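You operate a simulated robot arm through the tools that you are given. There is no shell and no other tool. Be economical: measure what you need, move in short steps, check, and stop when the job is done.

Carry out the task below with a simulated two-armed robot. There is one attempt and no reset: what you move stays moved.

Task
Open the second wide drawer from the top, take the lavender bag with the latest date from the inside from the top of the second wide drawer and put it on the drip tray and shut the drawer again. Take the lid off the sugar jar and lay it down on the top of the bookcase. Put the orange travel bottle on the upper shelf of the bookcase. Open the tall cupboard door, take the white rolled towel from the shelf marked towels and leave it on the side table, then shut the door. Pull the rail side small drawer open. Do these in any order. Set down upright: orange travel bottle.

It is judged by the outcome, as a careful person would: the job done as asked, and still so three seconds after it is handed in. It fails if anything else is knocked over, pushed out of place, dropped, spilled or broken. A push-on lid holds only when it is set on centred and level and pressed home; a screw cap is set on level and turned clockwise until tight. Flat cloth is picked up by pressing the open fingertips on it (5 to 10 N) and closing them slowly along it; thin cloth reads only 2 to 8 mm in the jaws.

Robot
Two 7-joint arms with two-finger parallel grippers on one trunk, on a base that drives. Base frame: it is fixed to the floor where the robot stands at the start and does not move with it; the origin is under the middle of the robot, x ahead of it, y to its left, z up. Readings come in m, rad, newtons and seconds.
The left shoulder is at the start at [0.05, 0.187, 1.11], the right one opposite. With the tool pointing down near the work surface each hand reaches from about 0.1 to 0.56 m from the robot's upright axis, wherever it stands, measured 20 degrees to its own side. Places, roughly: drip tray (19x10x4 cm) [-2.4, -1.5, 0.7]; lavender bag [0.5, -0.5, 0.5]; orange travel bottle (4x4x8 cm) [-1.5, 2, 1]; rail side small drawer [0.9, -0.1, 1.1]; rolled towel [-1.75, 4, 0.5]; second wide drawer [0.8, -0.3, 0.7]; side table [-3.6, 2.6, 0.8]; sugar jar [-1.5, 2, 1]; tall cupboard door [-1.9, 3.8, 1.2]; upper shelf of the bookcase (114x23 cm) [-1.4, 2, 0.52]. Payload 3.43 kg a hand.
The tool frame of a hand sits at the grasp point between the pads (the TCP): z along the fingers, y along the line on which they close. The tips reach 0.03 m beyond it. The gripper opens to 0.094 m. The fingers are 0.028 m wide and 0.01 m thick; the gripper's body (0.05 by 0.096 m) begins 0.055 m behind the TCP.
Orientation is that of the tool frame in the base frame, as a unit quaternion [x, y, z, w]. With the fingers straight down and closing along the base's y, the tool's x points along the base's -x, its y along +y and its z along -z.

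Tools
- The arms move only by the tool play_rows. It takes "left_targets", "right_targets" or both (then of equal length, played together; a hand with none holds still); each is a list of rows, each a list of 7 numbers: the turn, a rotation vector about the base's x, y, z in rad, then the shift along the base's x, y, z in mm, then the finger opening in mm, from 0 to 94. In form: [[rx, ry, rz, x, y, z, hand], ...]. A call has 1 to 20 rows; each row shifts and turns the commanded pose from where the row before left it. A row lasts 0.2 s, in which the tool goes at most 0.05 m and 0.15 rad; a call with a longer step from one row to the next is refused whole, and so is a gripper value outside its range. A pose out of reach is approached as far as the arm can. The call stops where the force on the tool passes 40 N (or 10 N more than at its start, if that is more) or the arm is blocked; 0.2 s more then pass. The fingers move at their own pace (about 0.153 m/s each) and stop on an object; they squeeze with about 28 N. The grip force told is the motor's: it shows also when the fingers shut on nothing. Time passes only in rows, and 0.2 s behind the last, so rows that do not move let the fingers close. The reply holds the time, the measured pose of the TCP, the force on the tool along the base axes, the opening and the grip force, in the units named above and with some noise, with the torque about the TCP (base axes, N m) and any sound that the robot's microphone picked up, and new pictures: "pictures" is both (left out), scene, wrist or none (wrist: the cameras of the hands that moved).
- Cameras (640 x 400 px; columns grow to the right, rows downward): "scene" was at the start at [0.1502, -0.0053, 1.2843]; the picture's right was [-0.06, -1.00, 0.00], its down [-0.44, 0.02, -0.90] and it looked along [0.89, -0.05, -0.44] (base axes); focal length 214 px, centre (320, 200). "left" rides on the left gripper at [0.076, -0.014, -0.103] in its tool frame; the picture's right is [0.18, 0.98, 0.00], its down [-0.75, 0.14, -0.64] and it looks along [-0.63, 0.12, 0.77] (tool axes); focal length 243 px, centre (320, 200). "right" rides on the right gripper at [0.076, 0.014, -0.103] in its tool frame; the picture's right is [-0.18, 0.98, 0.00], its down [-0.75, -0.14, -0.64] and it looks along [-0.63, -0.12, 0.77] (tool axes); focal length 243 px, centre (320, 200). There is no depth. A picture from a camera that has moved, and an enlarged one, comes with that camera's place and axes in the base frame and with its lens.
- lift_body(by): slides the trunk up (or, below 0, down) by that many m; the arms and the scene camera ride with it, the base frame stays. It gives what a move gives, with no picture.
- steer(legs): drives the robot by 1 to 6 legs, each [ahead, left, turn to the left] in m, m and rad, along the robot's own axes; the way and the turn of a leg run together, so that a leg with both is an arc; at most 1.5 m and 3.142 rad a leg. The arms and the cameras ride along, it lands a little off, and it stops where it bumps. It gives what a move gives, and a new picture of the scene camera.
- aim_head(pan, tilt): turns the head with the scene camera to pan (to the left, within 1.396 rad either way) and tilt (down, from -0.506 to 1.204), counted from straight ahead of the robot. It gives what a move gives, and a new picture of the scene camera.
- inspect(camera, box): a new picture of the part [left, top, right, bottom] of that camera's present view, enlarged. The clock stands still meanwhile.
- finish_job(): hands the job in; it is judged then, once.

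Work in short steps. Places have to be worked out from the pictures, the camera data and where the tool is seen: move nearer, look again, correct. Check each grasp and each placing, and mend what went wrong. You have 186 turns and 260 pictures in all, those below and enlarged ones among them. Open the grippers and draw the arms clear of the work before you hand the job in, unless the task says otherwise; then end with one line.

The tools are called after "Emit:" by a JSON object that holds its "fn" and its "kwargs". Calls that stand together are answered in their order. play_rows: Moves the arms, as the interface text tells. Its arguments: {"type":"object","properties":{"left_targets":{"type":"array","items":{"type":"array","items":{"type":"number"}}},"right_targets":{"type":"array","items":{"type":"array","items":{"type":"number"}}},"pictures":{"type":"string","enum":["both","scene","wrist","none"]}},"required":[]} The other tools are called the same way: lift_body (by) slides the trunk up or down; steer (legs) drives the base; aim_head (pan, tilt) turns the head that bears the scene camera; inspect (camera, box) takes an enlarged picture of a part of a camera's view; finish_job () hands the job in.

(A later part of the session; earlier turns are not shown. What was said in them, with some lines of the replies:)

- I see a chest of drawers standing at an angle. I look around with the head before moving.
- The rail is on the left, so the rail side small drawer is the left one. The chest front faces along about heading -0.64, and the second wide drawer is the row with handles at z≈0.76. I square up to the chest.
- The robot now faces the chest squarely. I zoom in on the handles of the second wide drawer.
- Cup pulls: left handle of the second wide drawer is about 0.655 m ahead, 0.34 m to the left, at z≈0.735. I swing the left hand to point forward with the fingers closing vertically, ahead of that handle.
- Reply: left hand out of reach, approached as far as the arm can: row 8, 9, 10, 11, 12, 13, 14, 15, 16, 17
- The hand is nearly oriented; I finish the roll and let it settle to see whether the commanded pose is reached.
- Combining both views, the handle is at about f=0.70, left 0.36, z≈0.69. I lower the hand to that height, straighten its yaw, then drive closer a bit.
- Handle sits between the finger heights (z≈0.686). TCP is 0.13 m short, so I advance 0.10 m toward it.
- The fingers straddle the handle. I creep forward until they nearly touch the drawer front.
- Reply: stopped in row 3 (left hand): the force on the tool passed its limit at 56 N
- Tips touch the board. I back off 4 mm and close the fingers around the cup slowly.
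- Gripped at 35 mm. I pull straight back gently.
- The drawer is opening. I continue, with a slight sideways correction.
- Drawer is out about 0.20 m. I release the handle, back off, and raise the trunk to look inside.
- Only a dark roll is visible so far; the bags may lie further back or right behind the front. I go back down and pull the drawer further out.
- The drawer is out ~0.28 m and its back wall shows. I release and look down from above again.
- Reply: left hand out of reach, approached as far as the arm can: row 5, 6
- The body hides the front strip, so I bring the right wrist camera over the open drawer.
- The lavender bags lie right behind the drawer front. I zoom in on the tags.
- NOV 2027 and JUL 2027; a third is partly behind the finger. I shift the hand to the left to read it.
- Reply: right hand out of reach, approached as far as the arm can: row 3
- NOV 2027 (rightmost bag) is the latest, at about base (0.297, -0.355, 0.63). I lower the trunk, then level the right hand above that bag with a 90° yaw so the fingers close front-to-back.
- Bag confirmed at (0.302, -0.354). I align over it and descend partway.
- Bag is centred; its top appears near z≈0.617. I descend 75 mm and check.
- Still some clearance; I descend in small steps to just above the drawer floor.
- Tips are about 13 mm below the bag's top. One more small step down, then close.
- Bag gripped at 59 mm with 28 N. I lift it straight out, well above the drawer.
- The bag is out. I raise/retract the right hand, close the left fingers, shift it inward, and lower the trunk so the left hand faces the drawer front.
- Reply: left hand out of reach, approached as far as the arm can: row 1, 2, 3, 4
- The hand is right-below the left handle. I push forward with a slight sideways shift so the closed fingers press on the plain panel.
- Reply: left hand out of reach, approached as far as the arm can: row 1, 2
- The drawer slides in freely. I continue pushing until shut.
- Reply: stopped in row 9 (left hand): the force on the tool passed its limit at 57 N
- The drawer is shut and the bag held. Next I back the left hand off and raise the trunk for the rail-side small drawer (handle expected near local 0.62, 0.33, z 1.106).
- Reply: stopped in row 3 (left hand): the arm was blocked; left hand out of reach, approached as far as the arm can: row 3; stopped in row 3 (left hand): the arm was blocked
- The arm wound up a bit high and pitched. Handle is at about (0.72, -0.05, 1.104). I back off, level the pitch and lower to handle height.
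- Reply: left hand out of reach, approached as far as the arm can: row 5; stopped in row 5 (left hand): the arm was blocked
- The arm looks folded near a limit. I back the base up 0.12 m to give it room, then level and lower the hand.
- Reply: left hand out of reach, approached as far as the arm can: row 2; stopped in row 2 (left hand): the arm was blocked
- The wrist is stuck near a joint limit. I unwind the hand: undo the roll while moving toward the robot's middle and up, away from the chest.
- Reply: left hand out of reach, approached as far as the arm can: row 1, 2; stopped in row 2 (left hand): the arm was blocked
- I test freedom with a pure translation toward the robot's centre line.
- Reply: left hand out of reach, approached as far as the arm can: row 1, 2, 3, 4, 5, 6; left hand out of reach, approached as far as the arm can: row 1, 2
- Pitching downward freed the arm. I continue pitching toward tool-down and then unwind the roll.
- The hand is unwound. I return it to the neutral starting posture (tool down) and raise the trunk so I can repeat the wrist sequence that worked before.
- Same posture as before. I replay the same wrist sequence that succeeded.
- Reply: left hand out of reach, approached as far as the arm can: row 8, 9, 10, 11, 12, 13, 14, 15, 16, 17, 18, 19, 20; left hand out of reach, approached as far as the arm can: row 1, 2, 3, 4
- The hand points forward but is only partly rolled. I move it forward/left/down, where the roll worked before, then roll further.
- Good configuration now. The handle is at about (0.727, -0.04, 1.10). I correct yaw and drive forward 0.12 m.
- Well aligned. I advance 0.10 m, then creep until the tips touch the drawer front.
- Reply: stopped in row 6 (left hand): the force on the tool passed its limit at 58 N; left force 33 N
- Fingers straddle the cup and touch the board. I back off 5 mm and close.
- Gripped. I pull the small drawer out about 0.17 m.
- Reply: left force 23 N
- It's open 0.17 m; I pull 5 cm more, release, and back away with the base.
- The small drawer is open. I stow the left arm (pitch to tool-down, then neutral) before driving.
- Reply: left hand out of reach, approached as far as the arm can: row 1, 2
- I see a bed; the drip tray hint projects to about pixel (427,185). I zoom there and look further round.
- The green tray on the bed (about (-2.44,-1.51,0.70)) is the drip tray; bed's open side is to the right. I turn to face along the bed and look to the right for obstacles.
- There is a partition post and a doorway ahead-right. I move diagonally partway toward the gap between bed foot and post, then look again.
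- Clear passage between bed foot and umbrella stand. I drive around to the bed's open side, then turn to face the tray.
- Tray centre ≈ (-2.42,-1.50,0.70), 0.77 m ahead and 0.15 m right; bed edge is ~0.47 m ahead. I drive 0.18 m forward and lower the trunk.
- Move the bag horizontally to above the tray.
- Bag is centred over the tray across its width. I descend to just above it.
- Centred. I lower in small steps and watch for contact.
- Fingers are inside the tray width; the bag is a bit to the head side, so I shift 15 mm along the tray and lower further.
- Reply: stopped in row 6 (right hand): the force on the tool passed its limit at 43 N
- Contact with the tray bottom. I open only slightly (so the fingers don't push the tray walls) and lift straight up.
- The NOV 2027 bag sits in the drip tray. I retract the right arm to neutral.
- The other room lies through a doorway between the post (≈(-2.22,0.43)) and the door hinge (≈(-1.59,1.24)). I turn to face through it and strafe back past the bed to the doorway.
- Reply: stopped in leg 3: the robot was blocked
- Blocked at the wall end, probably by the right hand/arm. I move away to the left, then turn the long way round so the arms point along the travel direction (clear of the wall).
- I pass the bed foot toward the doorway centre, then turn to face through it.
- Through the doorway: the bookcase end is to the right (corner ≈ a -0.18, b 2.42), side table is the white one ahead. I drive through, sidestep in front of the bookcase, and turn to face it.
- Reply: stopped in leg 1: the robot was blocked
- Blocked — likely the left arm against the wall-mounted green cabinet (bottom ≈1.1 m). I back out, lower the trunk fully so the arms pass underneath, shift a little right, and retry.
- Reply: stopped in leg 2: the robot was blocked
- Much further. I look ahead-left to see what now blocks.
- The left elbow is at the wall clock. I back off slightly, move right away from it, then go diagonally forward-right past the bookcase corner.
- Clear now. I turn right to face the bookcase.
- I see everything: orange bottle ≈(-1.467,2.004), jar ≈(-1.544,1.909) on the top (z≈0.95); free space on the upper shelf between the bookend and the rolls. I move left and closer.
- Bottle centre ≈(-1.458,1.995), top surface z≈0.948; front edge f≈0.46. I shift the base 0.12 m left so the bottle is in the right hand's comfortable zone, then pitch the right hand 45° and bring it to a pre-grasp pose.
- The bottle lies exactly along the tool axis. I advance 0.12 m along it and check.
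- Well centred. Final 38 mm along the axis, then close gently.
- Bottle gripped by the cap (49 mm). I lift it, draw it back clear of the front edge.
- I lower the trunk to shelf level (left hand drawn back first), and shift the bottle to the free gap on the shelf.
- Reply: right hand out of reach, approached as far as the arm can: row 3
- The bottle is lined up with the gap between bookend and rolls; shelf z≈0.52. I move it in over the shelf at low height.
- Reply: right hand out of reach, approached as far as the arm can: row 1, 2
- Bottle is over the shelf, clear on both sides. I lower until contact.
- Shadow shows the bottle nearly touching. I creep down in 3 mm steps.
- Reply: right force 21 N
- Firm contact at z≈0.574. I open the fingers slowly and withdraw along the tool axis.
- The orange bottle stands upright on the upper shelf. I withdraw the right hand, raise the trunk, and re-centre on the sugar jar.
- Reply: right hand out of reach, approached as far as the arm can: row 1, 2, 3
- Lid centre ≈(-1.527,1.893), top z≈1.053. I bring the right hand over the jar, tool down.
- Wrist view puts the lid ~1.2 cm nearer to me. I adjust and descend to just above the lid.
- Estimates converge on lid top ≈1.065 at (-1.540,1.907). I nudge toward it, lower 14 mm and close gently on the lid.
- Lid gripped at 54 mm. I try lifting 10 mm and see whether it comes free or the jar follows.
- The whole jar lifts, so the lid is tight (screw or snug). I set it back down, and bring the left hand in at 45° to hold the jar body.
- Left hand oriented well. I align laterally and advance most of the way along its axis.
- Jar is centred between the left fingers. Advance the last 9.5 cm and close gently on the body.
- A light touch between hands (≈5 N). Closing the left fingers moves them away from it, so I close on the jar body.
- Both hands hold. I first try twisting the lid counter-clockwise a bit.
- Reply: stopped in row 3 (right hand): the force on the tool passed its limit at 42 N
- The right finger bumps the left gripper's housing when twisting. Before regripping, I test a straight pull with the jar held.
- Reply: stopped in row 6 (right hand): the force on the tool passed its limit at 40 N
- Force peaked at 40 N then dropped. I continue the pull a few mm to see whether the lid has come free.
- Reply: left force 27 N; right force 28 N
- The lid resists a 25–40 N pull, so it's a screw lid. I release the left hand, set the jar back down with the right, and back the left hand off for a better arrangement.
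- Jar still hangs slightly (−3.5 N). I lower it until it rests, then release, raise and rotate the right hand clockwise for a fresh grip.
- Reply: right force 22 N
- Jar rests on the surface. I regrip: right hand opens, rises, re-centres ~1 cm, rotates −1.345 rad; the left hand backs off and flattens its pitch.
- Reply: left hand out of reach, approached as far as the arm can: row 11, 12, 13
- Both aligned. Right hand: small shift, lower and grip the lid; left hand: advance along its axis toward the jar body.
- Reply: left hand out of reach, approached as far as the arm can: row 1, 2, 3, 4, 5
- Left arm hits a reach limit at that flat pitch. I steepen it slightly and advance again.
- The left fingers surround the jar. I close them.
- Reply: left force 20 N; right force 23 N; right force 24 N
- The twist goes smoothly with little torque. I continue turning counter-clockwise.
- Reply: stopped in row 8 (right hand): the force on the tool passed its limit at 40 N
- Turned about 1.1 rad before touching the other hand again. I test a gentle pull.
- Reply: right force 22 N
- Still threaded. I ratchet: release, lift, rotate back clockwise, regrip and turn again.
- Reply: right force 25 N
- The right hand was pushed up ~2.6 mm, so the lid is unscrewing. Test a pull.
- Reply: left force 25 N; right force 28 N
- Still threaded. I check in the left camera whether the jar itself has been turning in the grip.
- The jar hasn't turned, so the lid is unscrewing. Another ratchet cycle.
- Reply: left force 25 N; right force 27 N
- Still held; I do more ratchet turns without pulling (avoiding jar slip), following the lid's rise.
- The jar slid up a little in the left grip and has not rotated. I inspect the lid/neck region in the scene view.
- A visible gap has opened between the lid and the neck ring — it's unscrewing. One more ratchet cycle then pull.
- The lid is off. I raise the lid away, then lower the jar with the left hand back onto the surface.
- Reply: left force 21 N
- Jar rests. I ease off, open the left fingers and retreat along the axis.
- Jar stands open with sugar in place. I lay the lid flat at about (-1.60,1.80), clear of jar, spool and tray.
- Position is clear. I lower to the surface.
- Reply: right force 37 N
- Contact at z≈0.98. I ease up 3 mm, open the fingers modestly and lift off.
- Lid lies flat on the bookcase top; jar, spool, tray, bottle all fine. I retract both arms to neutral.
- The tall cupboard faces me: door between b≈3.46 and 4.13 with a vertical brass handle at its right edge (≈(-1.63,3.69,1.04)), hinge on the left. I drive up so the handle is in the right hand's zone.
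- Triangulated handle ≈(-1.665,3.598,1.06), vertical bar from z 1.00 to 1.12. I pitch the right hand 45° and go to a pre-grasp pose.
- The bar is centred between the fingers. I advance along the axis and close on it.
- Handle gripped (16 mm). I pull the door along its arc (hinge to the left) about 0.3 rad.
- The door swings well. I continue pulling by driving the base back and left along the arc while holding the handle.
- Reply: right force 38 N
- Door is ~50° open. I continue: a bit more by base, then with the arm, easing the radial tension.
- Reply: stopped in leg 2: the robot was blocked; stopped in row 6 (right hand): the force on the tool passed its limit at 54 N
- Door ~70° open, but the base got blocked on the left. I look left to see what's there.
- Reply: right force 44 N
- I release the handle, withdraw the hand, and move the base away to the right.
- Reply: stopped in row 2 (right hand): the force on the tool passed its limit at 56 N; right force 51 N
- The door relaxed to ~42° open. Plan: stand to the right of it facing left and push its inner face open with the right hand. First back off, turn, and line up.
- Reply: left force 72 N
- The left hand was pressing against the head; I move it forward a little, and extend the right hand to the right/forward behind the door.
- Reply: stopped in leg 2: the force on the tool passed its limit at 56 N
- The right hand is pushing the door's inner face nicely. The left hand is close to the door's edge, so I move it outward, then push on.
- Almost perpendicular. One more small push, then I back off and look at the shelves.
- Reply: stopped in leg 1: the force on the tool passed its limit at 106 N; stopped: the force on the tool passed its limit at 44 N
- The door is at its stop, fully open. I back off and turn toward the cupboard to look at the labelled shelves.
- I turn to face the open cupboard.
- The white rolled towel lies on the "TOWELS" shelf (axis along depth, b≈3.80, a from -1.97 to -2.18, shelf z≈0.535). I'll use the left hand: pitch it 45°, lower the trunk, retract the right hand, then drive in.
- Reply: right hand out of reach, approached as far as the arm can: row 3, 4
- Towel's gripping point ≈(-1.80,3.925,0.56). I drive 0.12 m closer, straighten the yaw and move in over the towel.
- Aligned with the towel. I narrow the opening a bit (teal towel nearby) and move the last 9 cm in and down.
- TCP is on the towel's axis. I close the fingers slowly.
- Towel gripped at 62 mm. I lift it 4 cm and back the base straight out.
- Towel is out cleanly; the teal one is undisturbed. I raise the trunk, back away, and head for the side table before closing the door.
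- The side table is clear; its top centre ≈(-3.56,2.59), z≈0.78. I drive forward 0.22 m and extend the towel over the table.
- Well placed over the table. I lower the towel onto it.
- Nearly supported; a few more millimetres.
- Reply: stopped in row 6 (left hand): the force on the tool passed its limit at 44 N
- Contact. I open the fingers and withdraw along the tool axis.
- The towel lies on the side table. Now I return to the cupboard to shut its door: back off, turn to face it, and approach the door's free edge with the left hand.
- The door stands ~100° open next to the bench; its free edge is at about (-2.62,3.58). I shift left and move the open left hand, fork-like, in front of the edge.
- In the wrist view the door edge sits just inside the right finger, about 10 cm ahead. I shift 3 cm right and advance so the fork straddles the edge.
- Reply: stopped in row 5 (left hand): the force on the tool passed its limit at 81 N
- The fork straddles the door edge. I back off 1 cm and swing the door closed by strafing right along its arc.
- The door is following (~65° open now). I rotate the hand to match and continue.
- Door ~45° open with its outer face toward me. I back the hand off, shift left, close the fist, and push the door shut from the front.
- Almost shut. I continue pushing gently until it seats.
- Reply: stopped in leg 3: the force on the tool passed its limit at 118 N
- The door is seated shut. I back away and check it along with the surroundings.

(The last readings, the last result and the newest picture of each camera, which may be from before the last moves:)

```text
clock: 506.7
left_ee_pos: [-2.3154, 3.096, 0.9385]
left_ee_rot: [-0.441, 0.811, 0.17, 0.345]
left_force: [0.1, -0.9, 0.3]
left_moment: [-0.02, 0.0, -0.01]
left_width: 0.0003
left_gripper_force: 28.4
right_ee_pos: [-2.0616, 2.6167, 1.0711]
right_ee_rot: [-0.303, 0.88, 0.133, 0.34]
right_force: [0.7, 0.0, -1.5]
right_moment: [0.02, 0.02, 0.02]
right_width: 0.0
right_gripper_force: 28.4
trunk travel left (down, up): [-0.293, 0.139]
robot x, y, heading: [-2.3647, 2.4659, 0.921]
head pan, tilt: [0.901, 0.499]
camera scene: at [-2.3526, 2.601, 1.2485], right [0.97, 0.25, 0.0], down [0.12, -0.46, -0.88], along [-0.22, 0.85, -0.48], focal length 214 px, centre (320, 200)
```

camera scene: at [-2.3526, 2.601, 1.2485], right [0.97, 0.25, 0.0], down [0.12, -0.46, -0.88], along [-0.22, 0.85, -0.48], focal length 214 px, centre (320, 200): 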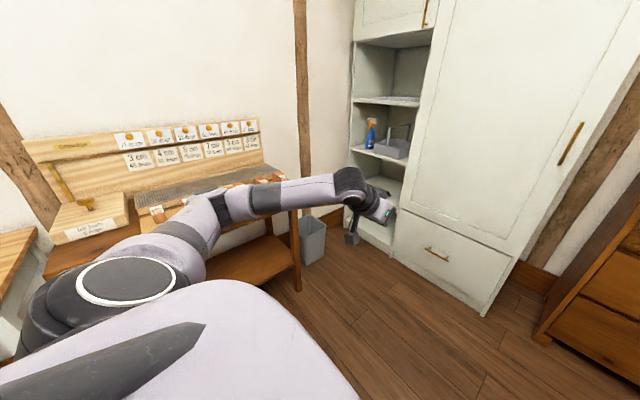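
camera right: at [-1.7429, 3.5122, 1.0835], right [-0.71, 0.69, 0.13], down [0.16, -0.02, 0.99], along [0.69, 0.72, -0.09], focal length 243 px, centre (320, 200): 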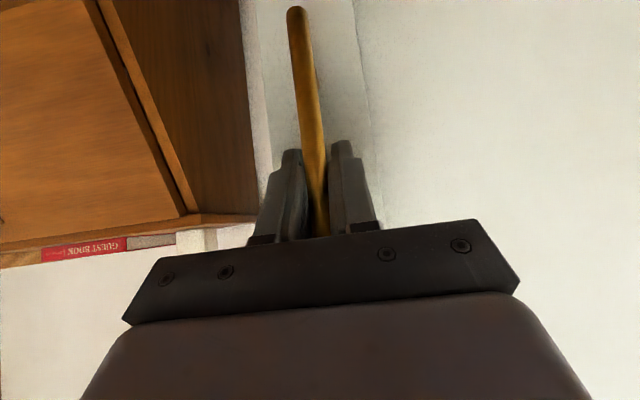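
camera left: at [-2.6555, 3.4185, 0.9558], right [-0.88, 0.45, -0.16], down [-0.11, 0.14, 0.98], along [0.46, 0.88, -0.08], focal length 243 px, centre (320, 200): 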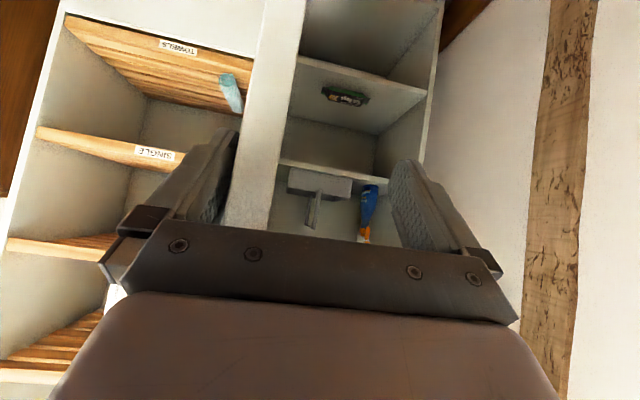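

Door shut, bin and cupboard fine. I raise the trunk, draw in the left arm with open grippers, and check the bench blocks.

Emit:
{"fn": "lift_body", "kwargs": {"by": 0.13}}

Emit:
{"fn": "steer", "kwargs": {"legs": [[0, -0.3, 0]]}}

Emit:
{"fn": "play_rows", "kwargs": {"left_targets": [[0, 0, 0, -10, -36, 10, 94], [0, 0, 0, -10, -36, 10, 94], [0, 0, 0, -5, -30, 10, 94], [0, 0, 0, 0, -20, 10, 94], [0, 0, 0, 0, 0, 0, 94]], "right_targets": [[0, 0, 0, 0, 0, 5, 94], [0, 0, 0, 0, 0, 5, 94], [0, 0, 0, 0, 0, 5, 94], [0, 0, 0, 0, 0, 5, 94], [0, 0, 0, 0, 0, 0, 94]], "pictures": "none"}}

Emit:
{"fn": "aim_head", "kwargs": {"pan": 1.2, "tilt": 0.4}}

```text
clock: 508.3
left_ee_pos: [-2.3144, 3.0971, 1.0667]
left_ee_rot: [-0.441, 0.811, 0.17, 0.345]
left_force: [-0.5, -0.4, 1.0]
left_moment: [0.0, 0.03, -0.01]
left_width: 0.0
left_gripper_force: 28.1
right_ee_pos: [-2.0617, 2.6176, 1.2017]
right_ee_rot: [-0.303, 0.881, 0.133, 0.339]
right_force: [-0.1, -0.3, 0.1]
right_moment: [-0.01, 0.01, 0.01]
right_width: 0.0001
right_gripper_force: 27.5
trunk travel left (down, up): [-0.423, 0.009]
robot x, y, heading: [-2.3651, 2.4644, 0.924]
head pan, tilt: [0.901, 0.499]
```

```text
clock: 511.5
left_ee_pos: [-2.0732, 2.914, 1.0676]
left_ee_rot: [-0.44, 0.811, 0.17, 0.346]
left_force: [0.4, 0.1, -0.6]
left_moment: [0.01, 0.0, -0.01]
left_width: 0.0
left_gripper_force: 28.1
right_ee_pos: [-1.8205, 2.4346, 1.2007]
right_ee_rot: [-0.302, 0.881, 0.132, 0.34]
right_force: [0.2, -0.2, 0.4]
right_moment: [-0.03, 0.04, -0.01]
right_width: 0.0
right_gripper_force: 27.9
trunk travel left (down, up): [-0.423, 0.009]
robot x, y, heading: [-2.1243, 2.2857, 0.925]
head pan, tilt: [0.901, 0.499]
camera scene: at [-2.112, 2.4192, 1.3785], right [0.97, 0.25, 0.0], down [0.12, -0.46, -0.88], along [-0.22, 0.85, -0.48], focal length 214 px, centre (320, 200)
```

scene: 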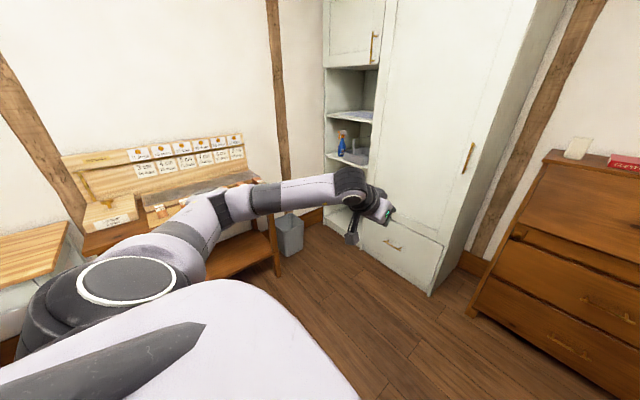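

```text
clock: 512.7
left_ee_pos: [-2.0979, 2.7913, 1.1078]
left_ee_rot: [-0.439, 0.812, 0.169, 0.346]
left_force: [-0.1, 0.8, 0.5]
left_moment: [-0.01, 0.0, 0.01]
left_width: 0.0938
left_gripper_force: 0.2
right_ee_pos: [-1.822, 2.434, 1.2207]
right_ee_rot: [-0.302, 0.881, 0.132, 0.34]
right_force: [-0.4, 0.3, 0.2]
right_moment: [0.02, 0.01, 0.01]
right_width: 0.0938
right_gripper_force: 0.2
trunk travel left (down, up): [-0.423, 0.009]
robot x, y, heading: [-2.1253, 2.2852, 0.919]
head pan, tilt: [0.901, 0.499]
```

```text
clock: 513.5
left_ee_pos: [-2.0968, 2.7918, 1.1077]
left_ee_rot: [-0.44, 0.811, 0.17, 0.346]
left_force: [-0.3, -0.2, 0.9]
left_moment: [0.01, -0.01, -0.01]
left_width: 0.094
left_gripper_force: 0.0
right_ee_pos: [-1.8211, 2.4338, 1.2209]
right_ee_rot: [-0.302, 0.881, 0.133, 0.34]
right_force: [0.5, -0.1, -0.3]
right_moment: [0.01, 0.01, 0.02]
right_width: 0.0942
right_gripper_force: 0.0
trunk travel left (down, up): [-0.423, 0.009]
robot x, y, heading: [-2.1287, 2.2869, 0.919]
head pan, tilt: [1.201, 0.4]
camera scene: at [-2.138, 2.4102, 1.3877], right [0.85, 0.52, 0.0], down [0.2, -0.33, -0.92], along [-0.48, 0.78, -0.39], focal length 214 px, centre (320, 200)
```

scene: 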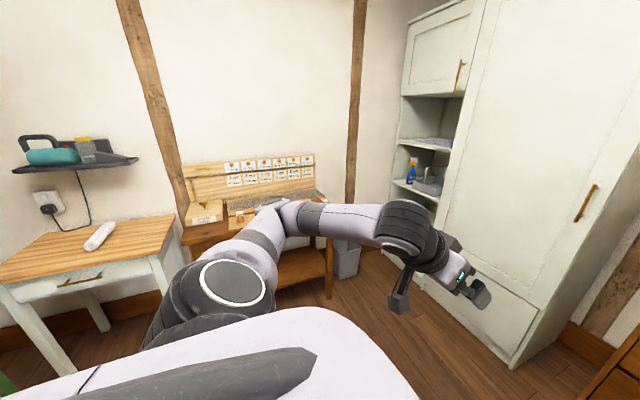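

Towel, bench and door look right. A final look at the bookcase.

Emit:
{"fn": "aim_head", "kwargs": {"pan": -1.35, "tilt": 0.5}}

```text
clock: 515.8
left_ee_pos: [-2.0966, 2.7915, 1.1088]
left_ee_rot: [-0.44, 0.811, 0.17, 0.345]
left_force: [0.2, -0.1, -0.6]
left_moment: [-0.03, -0.01, -0.02]
left_width: 0.0939
left_gripper_force: 0.0
right_ee_pos: [-1.8217, 2.4337, 1.2208]
right_ee_rot: [-0.302, 0.88, 0.132, 0.341]
right_force: [0.4, -0.9, -0.7]
right_moment: [0.01, 0.0, 0.01]
right_width: 0.0939
right_gripper_force: 0.0
trunk travel left (down, up): [-0.423, 0.009]
robot x, y, heading: [-2.1235, 2.2843, 0.924]
head pan, tilt: [-1.349, 0.499]
camera scene: at [-2.0589, 2.4179, 1.3829], right [0.94, -0.33, 0.0], down [-0.15, -0.41, -0.9], along [0.3, 0.85, -0.44], focal length 214 px, centre (320, 200)
```

scene: 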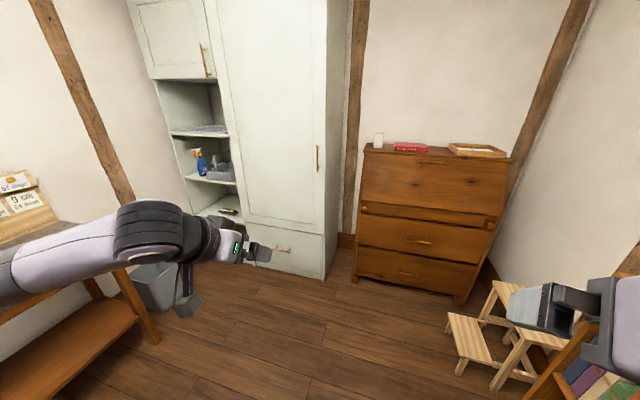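

Everything is in its asked-for state, and the grippers are open and clear, so I hand the job in.

Emit:
{"fn": "finish_job", "kwargs": {}}

```text
The job is handed in.
```

All five jobs are done: the NOV 2027 lavender bag is on the drip tray and that drawer is shut, the sugar jar lid lies on the bookcase top, the orange bottle stands upright on the upper shelf, the white towel is on the side table with the cupboard door shut, and the rail side small drawer is open.
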